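You operate a simulated robot arm through the tools that you are given. There is no shell and no other tool. Be economical: measure what you need, move in short steps, check, and stop when the job is done.

Carry out the task below with a simulated robot arm. There is one attempt and no reset: what you move stays moved.

TASK
Put the bottle that says "B-53" from the top of the cleaning bench on top of the white film roll there.

It is judged by the outcome, as a careful person would: the job done as asked, and still so three seconds after it is handed in. It fails if anything else is knocked over, pushed out of place, dropped, spilled or broken.

THE ROBOT
A 7-joint arm with a two-finger parallel gripper, fixed in place. Base frame: the origin is at the foot of the arm, x ahead of it, y to its left, z up; the work surface is at about z = 820. Lengths are in mm, angles in rad, forces in N, time in s.
With the tool pointing down near the work surface it reaches from about 300 to 700 mm from the base axis. Its first joint turns from -1.152 to 1.152 rad. Payload 1.57 kg.
Tool frame: the origin (TCP) lies between the finger pads and is the grasp point; the fingertips stand 30 mm ahead of it; z points along the fingers, y is the line along which they close. The gripper opens to 110 mm. The fingers are 24 mm wide and 12 mm thick; the gripper's body (48 by 112 mm) begins 78 mm behind the TCP.
Orientation is that of the tool frame in the base frame, as a unit quaternion [x, y, z, w]. With the fingers straight down and closing along the base's y, the tool's x points along the base's -x, its y along +y and its z along -z.

THE INTERFACE
- The arm moves only by the tool move_arm. Its arguments are lists of equal length, an entry for each row: "linear": the shift along the base's x, y, z in mm, a list of three; "turn": the turn, a rotation vector about the base's x, y, z in rad, a list of three; "jaw": the finger opening in mm, from 0 to 110. In form: {"linear": [[tx, ty, tz], ...], "turn": [[rx, ry, rz], ...], "jaw": [jaw, ...]}. A call has 1 to 20 rows; each row shifts and turns the commanded pose from where the row before left it. A row lasts 0.2 s, in which the tool goes at most 50 mm and 0.15 rad; a call with a longer step from one row to the next is refused whole, and so is a gripper value outside its range. A pose out of reach is approached as far as the arm can. The call stops where the force on the tool passes 40 N (or 10 N more than at its start, if that is more) or the arm is blocked; 0.2 s more then pass. The fingers move at their own pace (about 108 mm/s each) and stop on an object; they squeeze with about 40 N. The grip force told is the motor's: it shows also when the fingers shut on nothing. Time passes only in rows, and 0.2 s behind the last, so rows that do not move let the fingers close. It gives the time, the measured TCP pose, the force on the tool (base axes), the opening and the grip force at its end, in the units of the frame above (readings bear some noise), and new pictures: "pictures" is both (left out), scene, wrist or none.
- Cameras (640 x 400 px; columns grow to the right, rows downward): "scene" is fixed at [183.1, -405.4, 1404.3]; the picture's right is [0.57, -0.82, 0.00], its down [-0.57, -0.40, -0.72] and it looks along [0.59, 0.41, -0.69] (base axes); focal length 313 px, centre (320, 200). "wrist" rides on the gripper at [-36, 0, -80] in the tool frame; the picture's right is [0.00, -1.00, 0.00], its down [0.97, 0.00, -0.24] and it looks along [0.24, 0.00, 0.97] (tool axes); focal length 218 px, centre (320, 200).
- measure_at(camera, pixels): there is no depth. For up to 12 entries [column, row, z] of the newest picture of that camera ("zoom" is the newest enlarged one), the place [x, y] in the base frame at which the ray of that pixel passes the height z, good to about 3 mm, but the place of the scene camera against the robot may be out by one fixed shift of up to 25 mm in any direction. No time passes.
- enlarge(camera, box): a new picture of the part [left, top, right, bottom] of that camera's present view, enlarged. No time passes.
- sign_off(): hands the job in; it is judged then, once.

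Work in short steps. Measure before you move; look again where a grasp or a placing could have gone wrong, and mend it. You have 60 turns and 120 pictures in all, the two below and enlarged ones among them. Open the gripper and draw the arm clear of the work before you hand the job in, unless the task says otherwise; then end with one line.

The tools are called after "Call:" as a command line: name --argument value ..., lists and objects as JSON in quotes. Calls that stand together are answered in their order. move_arm: Moves the arm, as the interface text tells. Its arguments: {"type":"object","properties":{"linear":{"type":"array","items":{"type":"array","items":{"type":"number"}}},"turn":{"type":"array","items":{"type":"array","items":{"type":"number"}}},"jaw":{"type":"array","items":{"type":"number"}},"pictures":{"type":"string","enum":["both","scene","wrist","none"]}},"required":["linear","turn","jaw"]} The other tools are called the same way: measure_at (camera, pixels) gives the place at which the rays of pixels pass given heights; enlarge (camera, box) takes an enlarged picture of a part of a camera's view; sign_off () hands the job in.

At the start:

```text
t: 0.0
position: [344.6, -251.7, 1192.7]
tool_rot: [0.0, 1.0, 0.0, 0.001]
ft_force: [0.2, 0.8, -0.2]
grip_width: 110.2
grasp_force: 0.0
```

scene: 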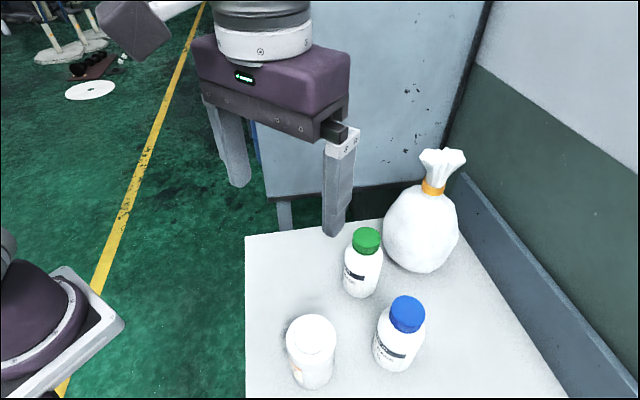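
wrist: 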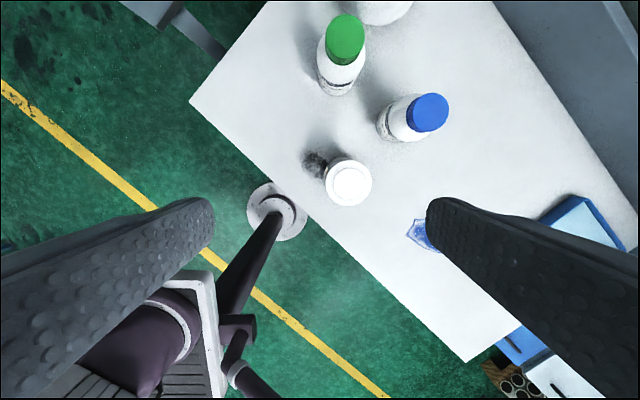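

I enlarge the bottles to read the labels and find the film roll.

Call:
enlarge --camera "scene" --box '[270, 220, 440, 400]'

Call:
enlarge --camera "wrist" --box '[290, 0, 470, 220]'

```text
2.22 times, centred on (355, 310) of scene
```

zoom: 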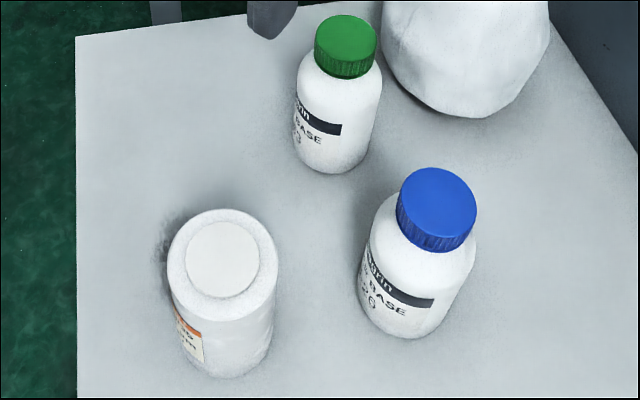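

```text
1.82 times, centred on (380, 110) of wrist
```

zoom: 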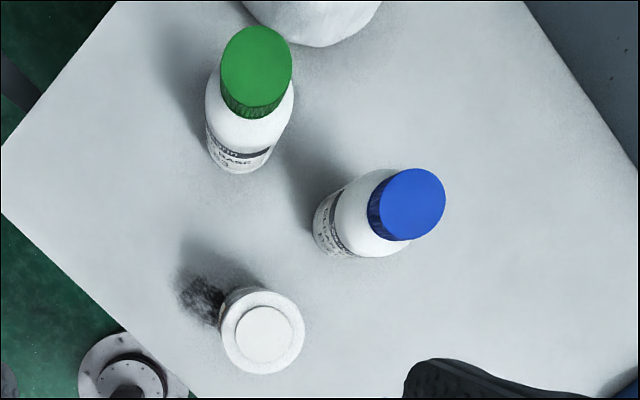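

The labels end in what looks like "3" (green) and "0" (blue), so I zoom in further.

Call:
enlarge --camera "scene" --box '[338, 255, 388, 300]'

Call:
enlarge --camera "scene" --box '[365, 325, 415, 375]'

Call:
enlarge --camera "wrist" --box '[370, 80, 420, 150]'

Call:
enlarge --camera "wrist" --box '[305, 60, 365, 110]'

Call:
enlarge --camera "scene" --box '[280, 310, 350, 395]'

```text
8.89 times, centred on (363, 278) of scene
```

zoom: 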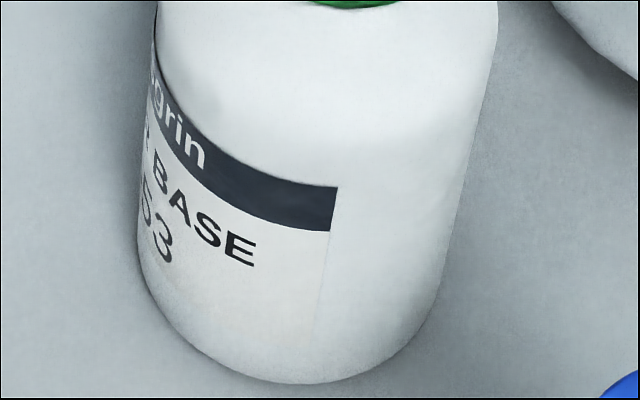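

```text
8.00 times, centred on (390, 350) of scene
```

zoom: 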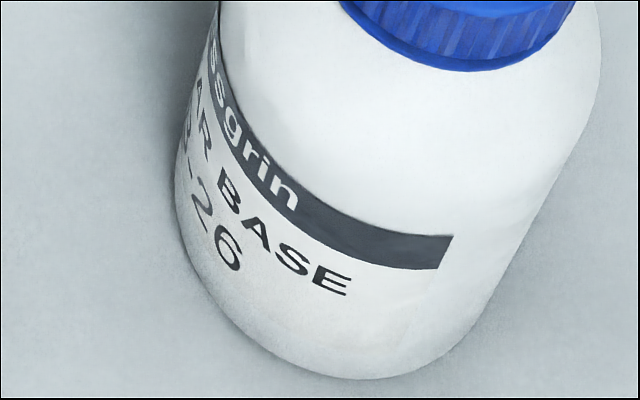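

```text
5.71 times, centred on (395, 115) of wrist
```

zoom: 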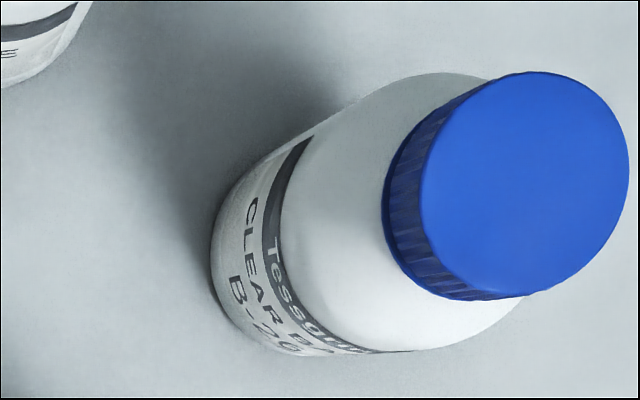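

```text
8.00 times, centred on (335, 85) of wrist
```

zoom: 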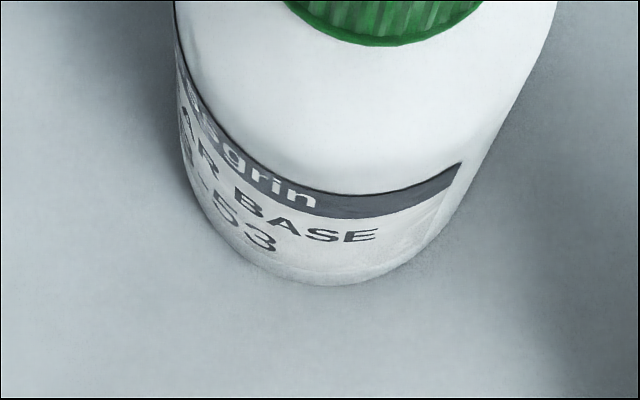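

```text
4.71 times, centred on (315, 352) of scene
```

zoom: 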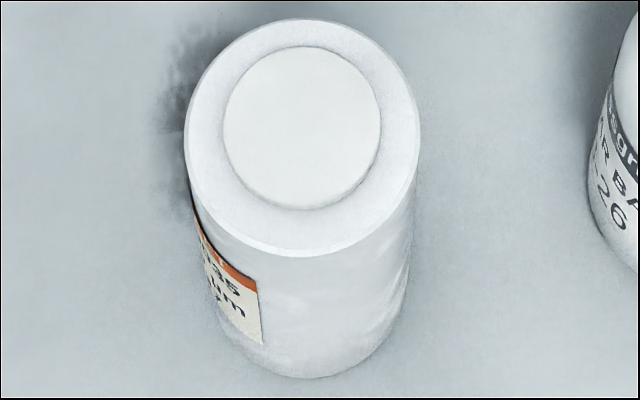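

The green-capped bottle is B-53; the white cylinder is the film roll. I measure both of them in both cameras.

Call:
measure_at --camera "wrist" --pixels '[[345, 38, 900], [345, 38, 920], [345, 38, 940], [345, 38, 960], [349, 184, 880], [349, 184, 900], [349, 184, 920], [349, 184, 940], [335, 95, 820], [326, 184, 900], [373, 184, 900], [427, 112, 940]]'

Call:
measure_at --camera "scene" --pixels '[[366, 238, 900], [366, 238, 920], [366, 238, 940], [366, 238, 960], [312, 335, 880], [312, 335, 900], [312, 335, 920], [312, 335, 940], [360, 298, 820], [311, 390, 820], [245, 237, 820], [406, 313, 940]]'

```text
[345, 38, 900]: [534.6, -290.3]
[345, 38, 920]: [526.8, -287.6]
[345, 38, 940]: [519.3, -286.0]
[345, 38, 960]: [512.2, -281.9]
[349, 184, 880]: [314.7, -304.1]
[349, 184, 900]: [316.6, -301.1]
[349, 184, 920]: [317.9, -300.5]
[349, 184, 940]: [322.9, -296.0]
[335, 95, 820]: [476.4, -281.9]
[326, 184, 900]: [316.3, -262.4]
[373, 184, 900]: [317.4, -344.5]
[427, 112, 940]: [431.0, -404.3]
```

```text
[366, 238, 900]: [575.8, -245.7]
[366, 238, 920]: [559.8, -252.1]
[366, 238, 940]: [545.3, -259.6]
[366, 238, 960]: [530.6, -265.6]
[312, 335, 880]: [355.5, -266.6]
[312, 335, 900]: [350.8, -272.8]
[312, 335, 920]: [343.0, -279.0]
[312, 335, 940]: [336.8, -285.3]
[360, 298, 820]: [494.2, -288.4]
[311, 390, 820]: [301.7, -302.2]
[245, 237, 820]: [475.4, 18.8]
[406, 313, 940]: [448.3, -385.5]
```

I move above the bottle, staying high, to triangulate its position with the wrist camera.

Call:
move_arm --linear '[[40, -8, 0], [40, -8, 0], [30, -8, 0], [0, 0, 0]]' --turn '[[0, 0, 0], [0, 0, 0], [0, 0, 0], [0, 0, 0]]' --jaw '[110, 110, 110, 110]'

```text
t: 1.0
position: [453.9, -273.9, 1191.2]
tool_rot: [0.001, 1.0, 0.0, 0.0]
ft_force: [0.7, 0.1, 0.5]
grip_width: 109.8
grasp_force: 0.1
```

scene: 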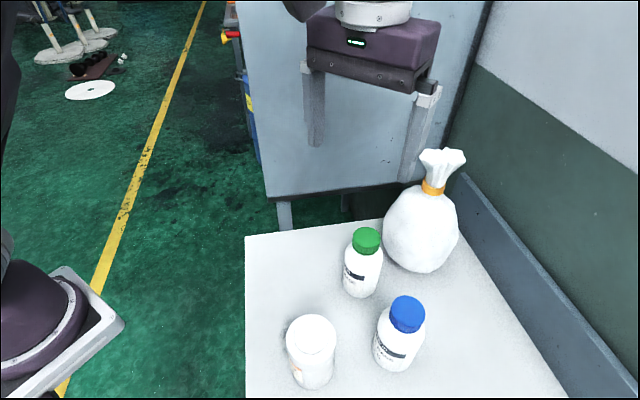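
wrist: 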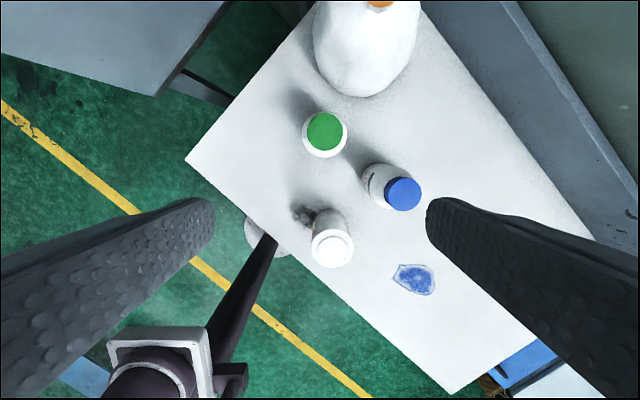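

The green cap is now almost directly below the camera at (325,131). I measure it and the roll.

Call:
enlarge --camera "wrist" --box '[270, 60, 440, 280]'

Call:
measure_at --camera "wrist" --pixels '[[325, 131, 860], [325, 131, 920], [325, 131, 960], [333, 247, 880], [333, 247, 900], [333, 247, 920], [333, 247, 940], [302, 135, 870], [347, 135, 870], [403, 194, 920], [403, 194, 960], [318, 70, 870]]'

```text
1.82 times, centred on (355, 170) of wrist
```

zoom: 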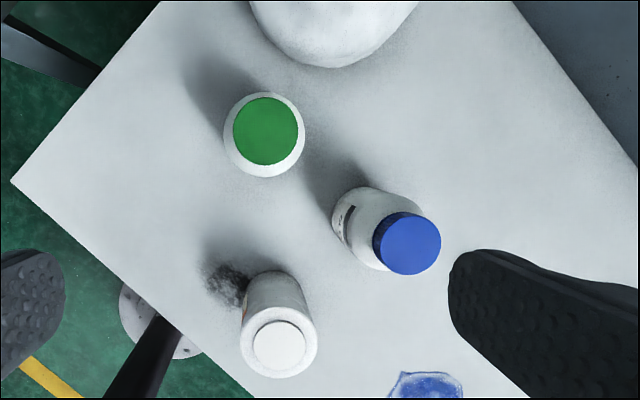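

```text
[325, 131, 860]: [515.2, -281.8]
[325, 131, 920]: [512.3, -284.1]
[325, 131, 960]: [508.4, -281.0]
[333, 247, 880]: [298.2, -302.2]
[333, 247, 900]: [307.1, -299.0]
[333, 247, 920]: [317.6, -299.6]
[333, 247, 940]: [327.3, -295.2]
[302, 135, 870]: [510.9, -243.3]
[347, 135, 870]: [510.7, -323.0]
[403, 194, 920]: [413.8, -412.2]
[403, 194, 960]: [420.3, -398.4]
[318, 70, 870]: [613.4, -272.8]
```

Estimates: roll top at about (318,-300,922), B-53 at about (509,-282) with its cap top at about 960. I centre above it and descend partway to check again.

Call:
move_arm --linear '[[40, -8, 0], [15, 0, -30], [0, 0, -40], [0, 0, -40], [0, 0, -20], [0, 0, 0]]' --turn '[[0, 0, 0], [0, 0, 0], [0, 0, 0], [0, 0, 0], [0, 0, 0], [0, 0, 0]]' --jaw '[110, 110, 110, 110, 110, 110]'

```text
t: 2.4
position: [511.1, -282.7, 1062.1]
tool_rot: [0.0, 1.0, 0.001, 0.0]
ft_force: [-0.7, -0.2, -0.6]
grip_width: 110.0
grasp_force: 0.1
```

scene: 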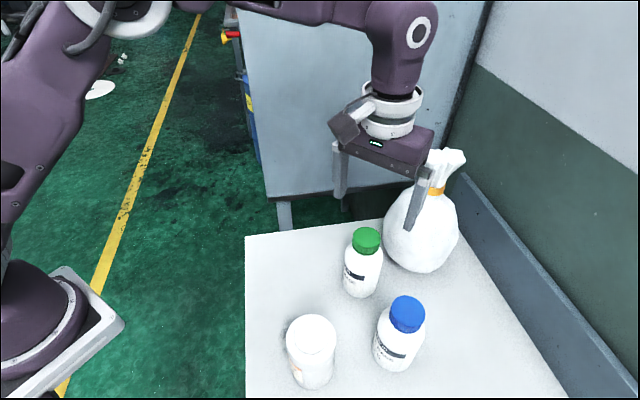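
wrist: 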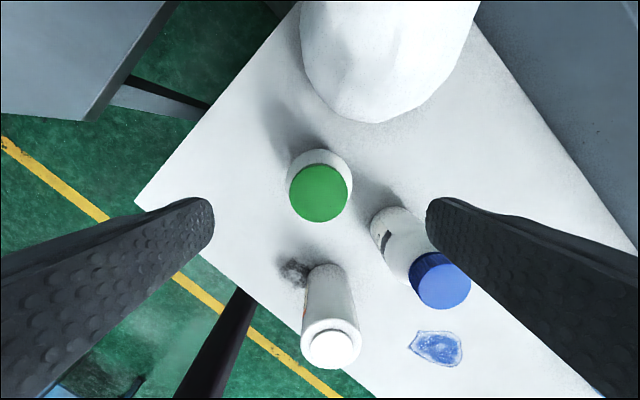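

Call:
measure_at --camera "wrist" --pixels '[[320, 193, 940], [320, 193, 950], [320, 193, 960], [320, 193, 970], [332, 350, 910], [332, 350, 922], [332, 350, 935], [441, 282, 960], [365, 122, 870], [320, 152, 880], [288, 180, 890], [352, 180, 890]]'

Call:
enlarge --camera "scene" --box '[330, 215, 400, 305]'

```text
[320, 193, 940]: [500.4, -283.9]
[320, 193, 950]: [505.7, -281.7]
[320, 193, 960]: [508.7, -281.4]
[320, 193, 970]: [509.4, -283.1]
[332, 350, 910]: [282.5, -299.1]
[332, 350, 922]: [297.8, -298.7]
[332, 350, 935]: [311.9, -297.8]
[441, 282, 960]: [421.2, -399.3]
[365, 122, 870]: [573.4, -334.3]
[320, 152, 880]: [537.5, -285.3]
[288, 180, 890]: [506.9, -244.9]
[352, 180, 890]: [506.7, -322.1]
```

```text
4.44 times, centred on (365, 260) of scene
```

zoom: 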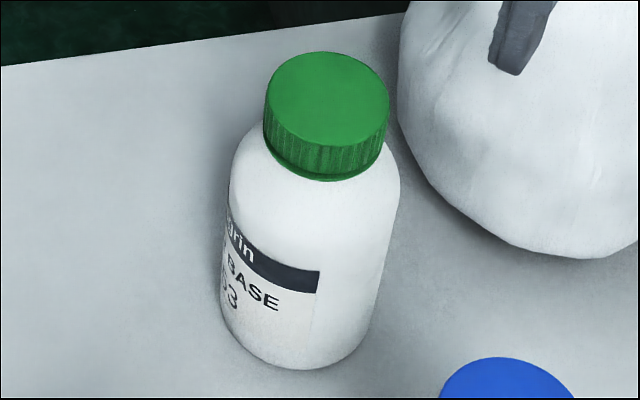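

B-53 is centred at about (508,-282). The bag's near edge, at x≈573, is clear of the gripper. I lower to TCP z≈902, about the upper body.

Call:
move_arm --linear '[[-2, 0.5, -40], [0, 0, -40], [0, 0, -30], [0, 0, -25], [0, 0, -25], [0, 0, 0]]' --turn '[[0, 0, 0], [0, 0, 0], [0, 0, 0], [0, 0, 0], [0, 0, 0], [0, 0, 0]]' --jaw '[110, 110, 110, 110, 110, 110]'

```text
t: 3.8
position: [507.8, -283.1, 901.8]
tool_rot: [0.0, 1.0, -0.001, 0.0]
ft_force: [0.4, -0.6, -0.5]
grip_width: 110.0
grasp_force: 0.0
```

scene: 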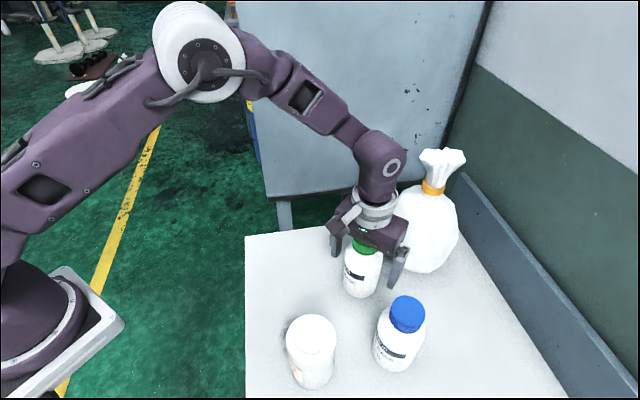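
wrist: 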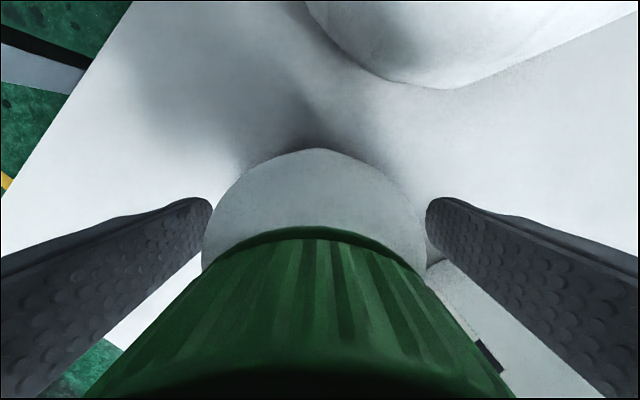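

The bottle sits between the fingers, with its body edges near columns 203 and 428. I close the gripper.

Call:
move_arm --linear '[[0, 0, 0], [0, 0, 0], [0, 0, 0], [0, 0, 0]]' --turn '[[0, 0, 0], [0, 0, 0], [0, 0, 0], [0, 0, 0]]' --jaw '[60, 60, 60, 60]'

```text
t: 4.8
position: [509.0, -283.9, 903.0]
tool_rot: [0.0, 1.0, -0.001, 0.0]
ft_force: [0.1, 0.5, 0.3]
grip_width: 68.7
grasp_force: 39.3
```

scene: 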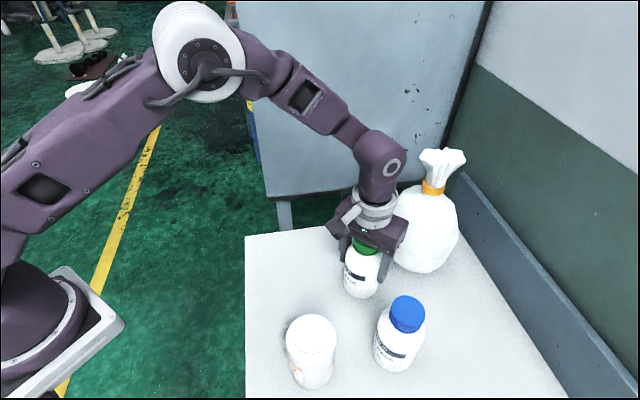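
wrist: 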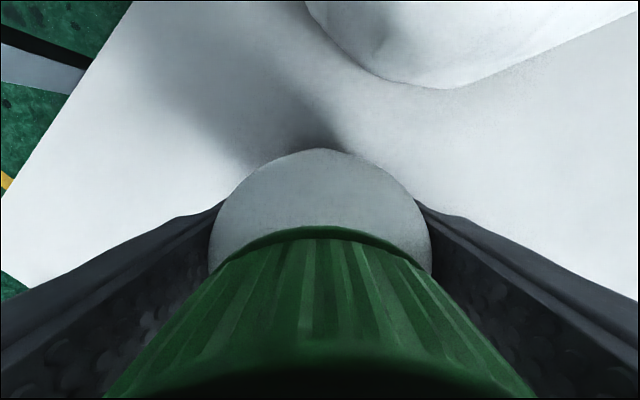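

Gripped at 68.7 mm. I lift straight up by 190 mm and check.

Call:
move_arm --linear '[[0, 0, 10], [0, 0, 30], [0, 0, 40], [0, 0, 40], [0, 0, 40], [0, 0, 30], [0, 0, 0]]' --turn '[[0, 0, 0], [0, 0, 0], [0, 0, 0], [0, 0, 0], [0, 0, 0], [0, 0, 0], [0, 0, 0]]' --jaw '[60, 60, 60, 60, 60, 60, 60]'

```text
t: 6.4
position: [507.2, -282.7, 1092.1]
tool_rot: [0.0, 1.0, 0.0, 0.0]
ft_force: [-0.3, 1.4, -4.1]
grip_width: 68.7
grasp_force: 40.3
```

scene: 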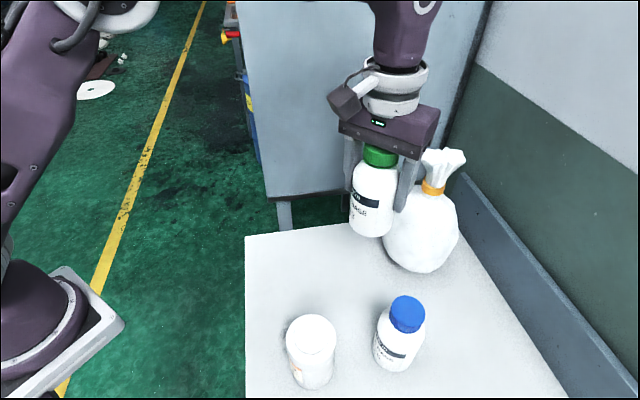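
wrist: 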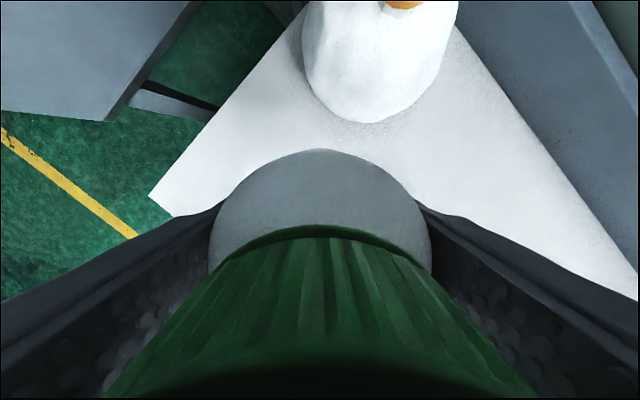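

The bottle is held securely. I carry it high past the roll to TCP (240,-298) so the wrist camera sees the roll ahead of the bottle.

Call:
move_arm --linear '[[-30, -2, 0], [-40, -2, 0], [-40, -2, 0], [-40, -2, 0], [-40, -2, 0], [-40, -3, 0], [-37, -2, 0], [0, 0, 0]]' --turn '[[0, 0, 0], [0, 0, 0], [0, 0, 0], [0, 0, 0], [0, 0, 0], [0, 0, 0], [0, 0, 0], [0, 0, 0]]' --jaw '[60, 60, 60, 60, 60, 60, 60, 60]'

```text
t: 8.2
position: [237.8, -297.6, 1092.9]
tool_rot: [0.0, 1.0, 0.0, 0.0]
ft_force: [0.4, 0.5, -3.8]
grip_width: 68.8
grasp_force: 39.9
```

scene: 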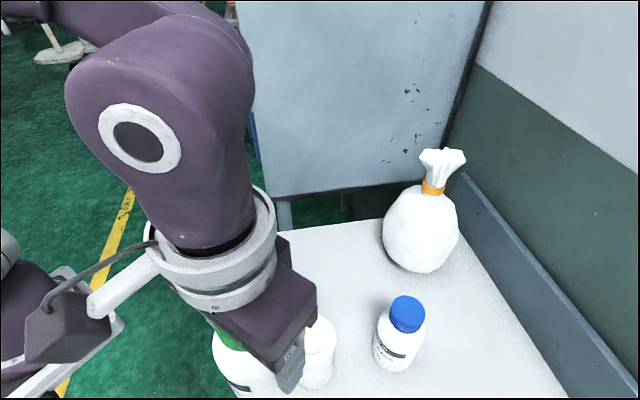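
wrist: 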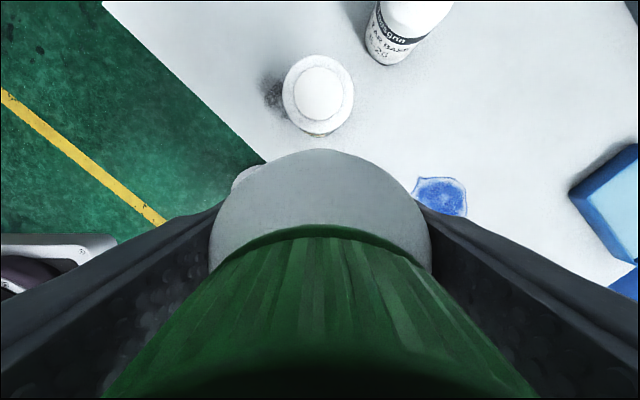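

The roll is clearly visible. I enlarge it and measure.

Call:
enlarge --camera "wrist" --box '[260, 40, 380, 145]'

Call:
measure_at --camera "wrist" --pixels '[[318, 93, 900], [318, 93, 910], [318, 93, 920], [318, 93, 930], [318, 93, 940], [318, 93, 950], [282, 93, 930], [354, 93, 930]]'

```text
3.81 times, centred on (320, 92) of wrist
```

zoom: 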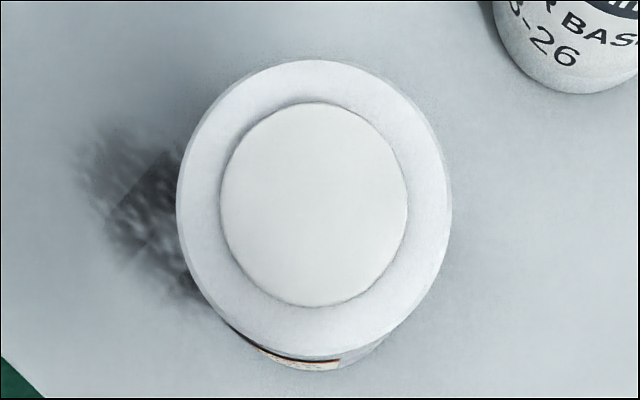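

```text
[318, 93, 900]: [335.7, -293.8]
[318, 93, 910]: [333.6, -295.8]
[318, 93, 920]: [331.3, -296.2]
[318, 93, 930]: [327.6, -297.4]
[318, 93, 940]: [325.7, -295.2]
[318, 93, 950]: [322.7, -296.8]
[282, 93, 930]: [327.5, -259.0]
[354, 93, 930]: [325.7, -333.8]
```

Combining views puts the roll top centre at about (323.5,-296.5) with top z≈942, so contact is expected at TCP z≈1024. I move over it and lower to about 1040.

Call:
move_arm --linear '[[30, 0, 0], [30, 0.5, 0], [25.7, 0.6, 0], [0, 0, -20], [0, 0, -20], [0, 0, -12], [0, 0, 0], [0, 0, 0]]' --turn '[[0, 0, 0], [0, 0, 0], [0, 0, 0], [0, 0, 0], [0, 0, 0], [0, 0, 0], [0, 0, 0], [0, 0, 0]]' --jaw '[60, 60, 60, 60, 60, 60, 60, 60]'

Call:
enlarge --camera "scene" --box '[220, 230, 420, 400]'

```text
t: 10.0
position: [325.9, -296.4, 1040.7]
tool_rot: [0.0, 1.0, 0.0, 0.001]
ft_force: [-0.4, 0.8, -4.5]
grip_width: 68.8
grasp_force: 39.9
```

scene: 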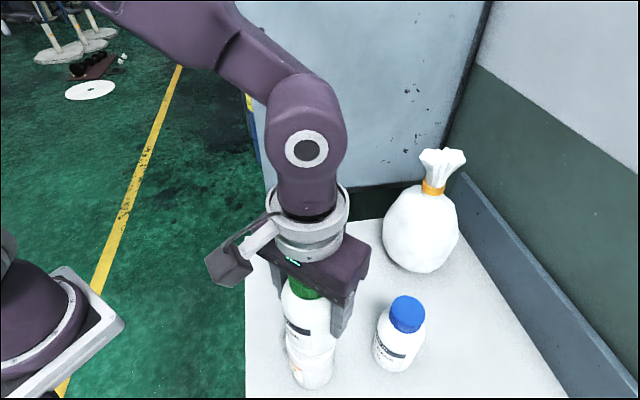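
wrist: 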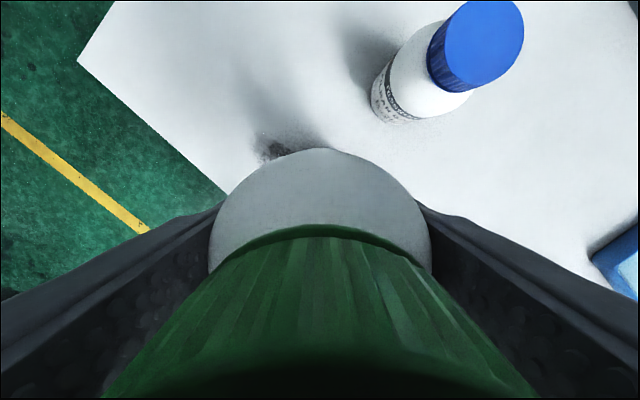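

```text
2.35 times, centred on (320, 315) of scene
```

zoom: 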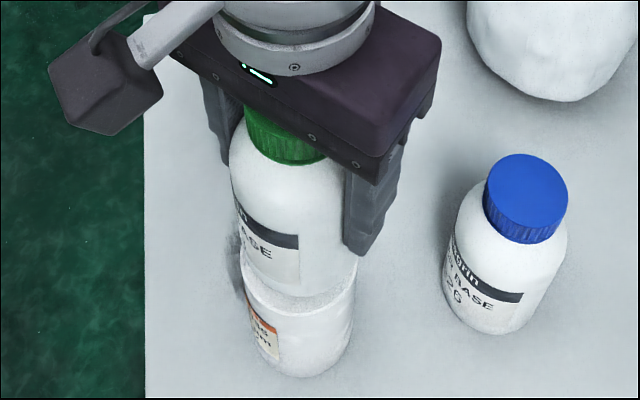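

The alignment looks close. I creep down in small steps, watching the force.

Call:
move_arm --linear '[[-1, 0, -4], [0, 0, -4], [0, 0, -3], [0, 0, 0]]' --turn '[[0, 0, 0], [0, 0, 0], [0, 0, 0], [0, 0, 0]]' --jaw '[60, 60, 60, 60]' --pictures "scene"

Call:
enlarge --camera "scene" --box '[270, 300, 350, 395]'

```text
t: 11.0
position: [324.9, -297.0, 1029.4]
tool_rot: [-0.001, 1.0, -0.001, 0.001]
ft_force: [-0.1, -0.6, -3.5]
grip_width: 68.8
grasp_force: 40.0
```

scene: 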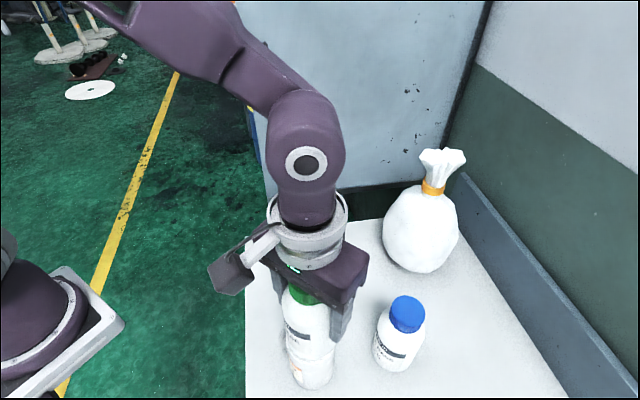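

```text
4.21 times, centred on (310, 348) of scene
```

zoom: 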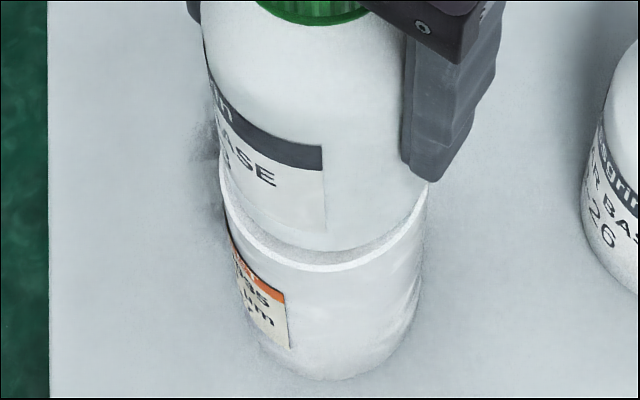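

Small gap left; the bottle is about 1.5 mm left of centre in the picture. I nudge it and continue down in 1.5 mm steps.

Call:
move_arm --linear '[[0.8, -1.2, -1.5], [0, 0, -1.5], [0, 0, -1], [0, 0, 0]]' --turn '[[0, 0, 0], [0, 0, 0], [0, 0, 0], [0, 0, 0]]' --jaw '[60, 60, 60, 60]' --pictures "none"

Call:
enlarge --camera "scene" --box '[270, 300, 350, 395]'

```text
t: 12.0
position: [325.1, -297.9, 1026.8]
tool_rot: [0.0, 1.0, -0.001, 0.0]
ft_force: [-0.6, 1.3, 11.9]
grip_width: 68.8
grasp_force: 40.0
```

```text
4.21 times, centred on (310, 348) of scene
```

zoom: 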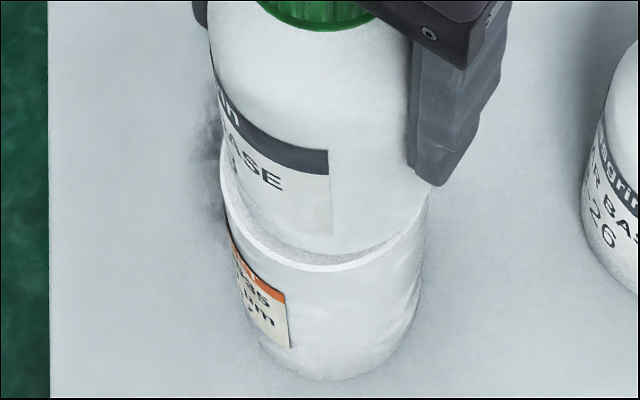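

Contact: the vertical force rose from -4 to +12 N, and the bottle is centred on the roll. I release by opening in place.

Call:
move_arm --linear '[[0, 0, 0.5], [0, 0, 0], [0, 0, 0], [0, 0, 0], [0, 0, 0]]' --turn '[[0, 0, 0], [0, 0, 0], [0, 0, 0], [0, 0, 0], [0, 0, 0]]' --jaw '[67, 75, 88, 100, 108]'

Call:
enlarge --camera "scene" --box '[250, 260, 390, 395]'

```text
t: 13.2
position: [326.1, -297.0, 1026.0]
tool_rot: [0.0, 1.0, 0.0, 0.0]
ft_force: [-0.1, -0.1, -0.1]
grip_width: 107.9
grasp_force: 0.1
```

scene: 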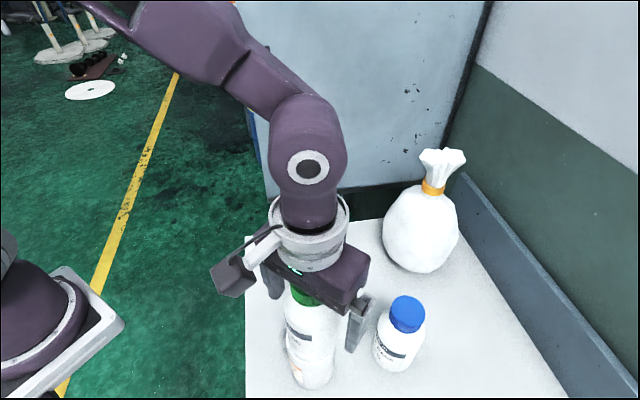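
wrist: 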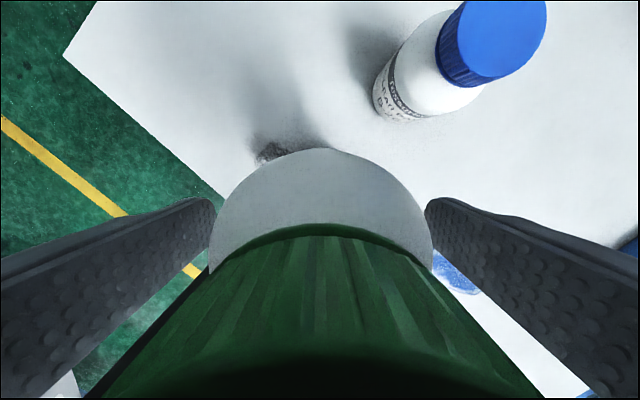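

```text
2.96 times, centred on (320, 328) of scene
```

zoom: 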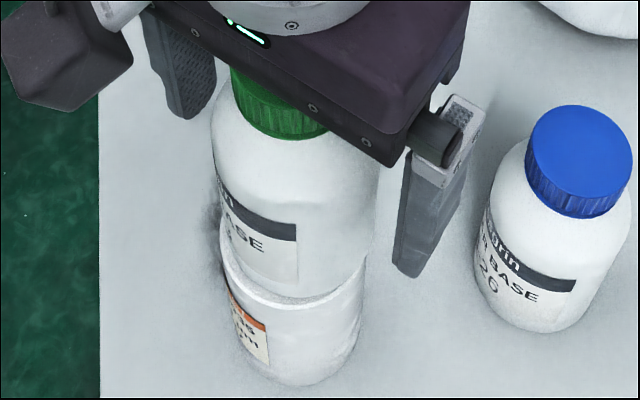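

The bottle stands on the roll with the fingers clear of it. I withdraw straight up.

Call:
move_arm --linear '[[0, 0, 15], [0, 0, 30], [0, 0, 40], [0, 0, 40], [0, 0, 40], [40, 10, 0], [40, 10, 0], [40, 10, 0], [0, 0, 0]]' --turn '[[0, 0, 0], [0, 0, 0], [0, 0, 0], [0, 0, 0], [0, 0, 0], [0, 0, 0], [0, 0, 0], [0, 0, 0], [0, 0, 0]]' --jaw '[110, 110, 110, 110, 110, 110, 110, 110, 110]'

```text
t: 15.2
position: [446.0, -267.3, 1191.8]
tool_rot: [-0.001, 1.0, 0.0, 0.0]
ft_force: [0.2, -0.4, -0.4]
grip_width: 109.9
grasp_force: 0.0
```

scene: 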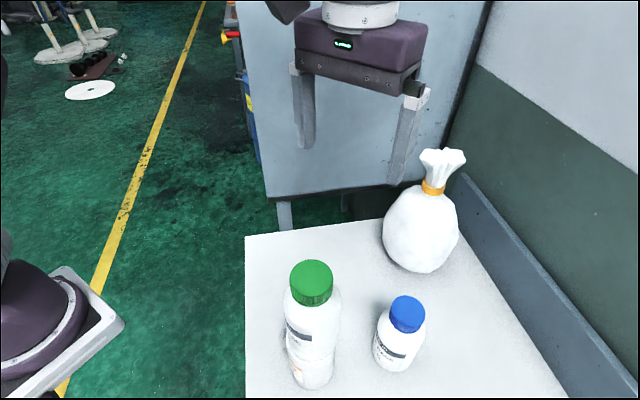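
wrist: 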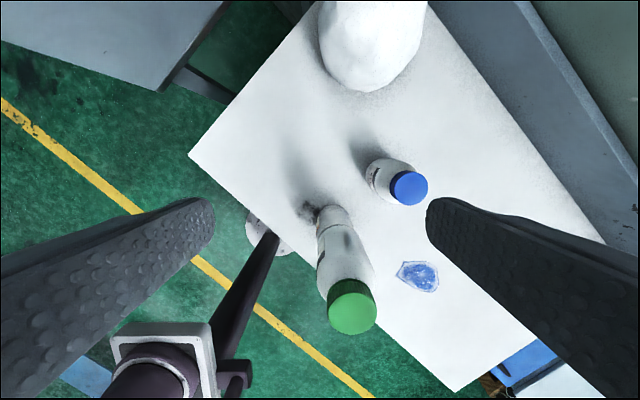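

The bottle stands upright on the roll, everything else is in place and the arm is clear, so I hand it in.

Call:
sign_off

```text
The job is handed in.
```

The B-53 bottle (green cap) is standing upright on top of the white film roll, nothing else was disturbed, and the job is handed in.
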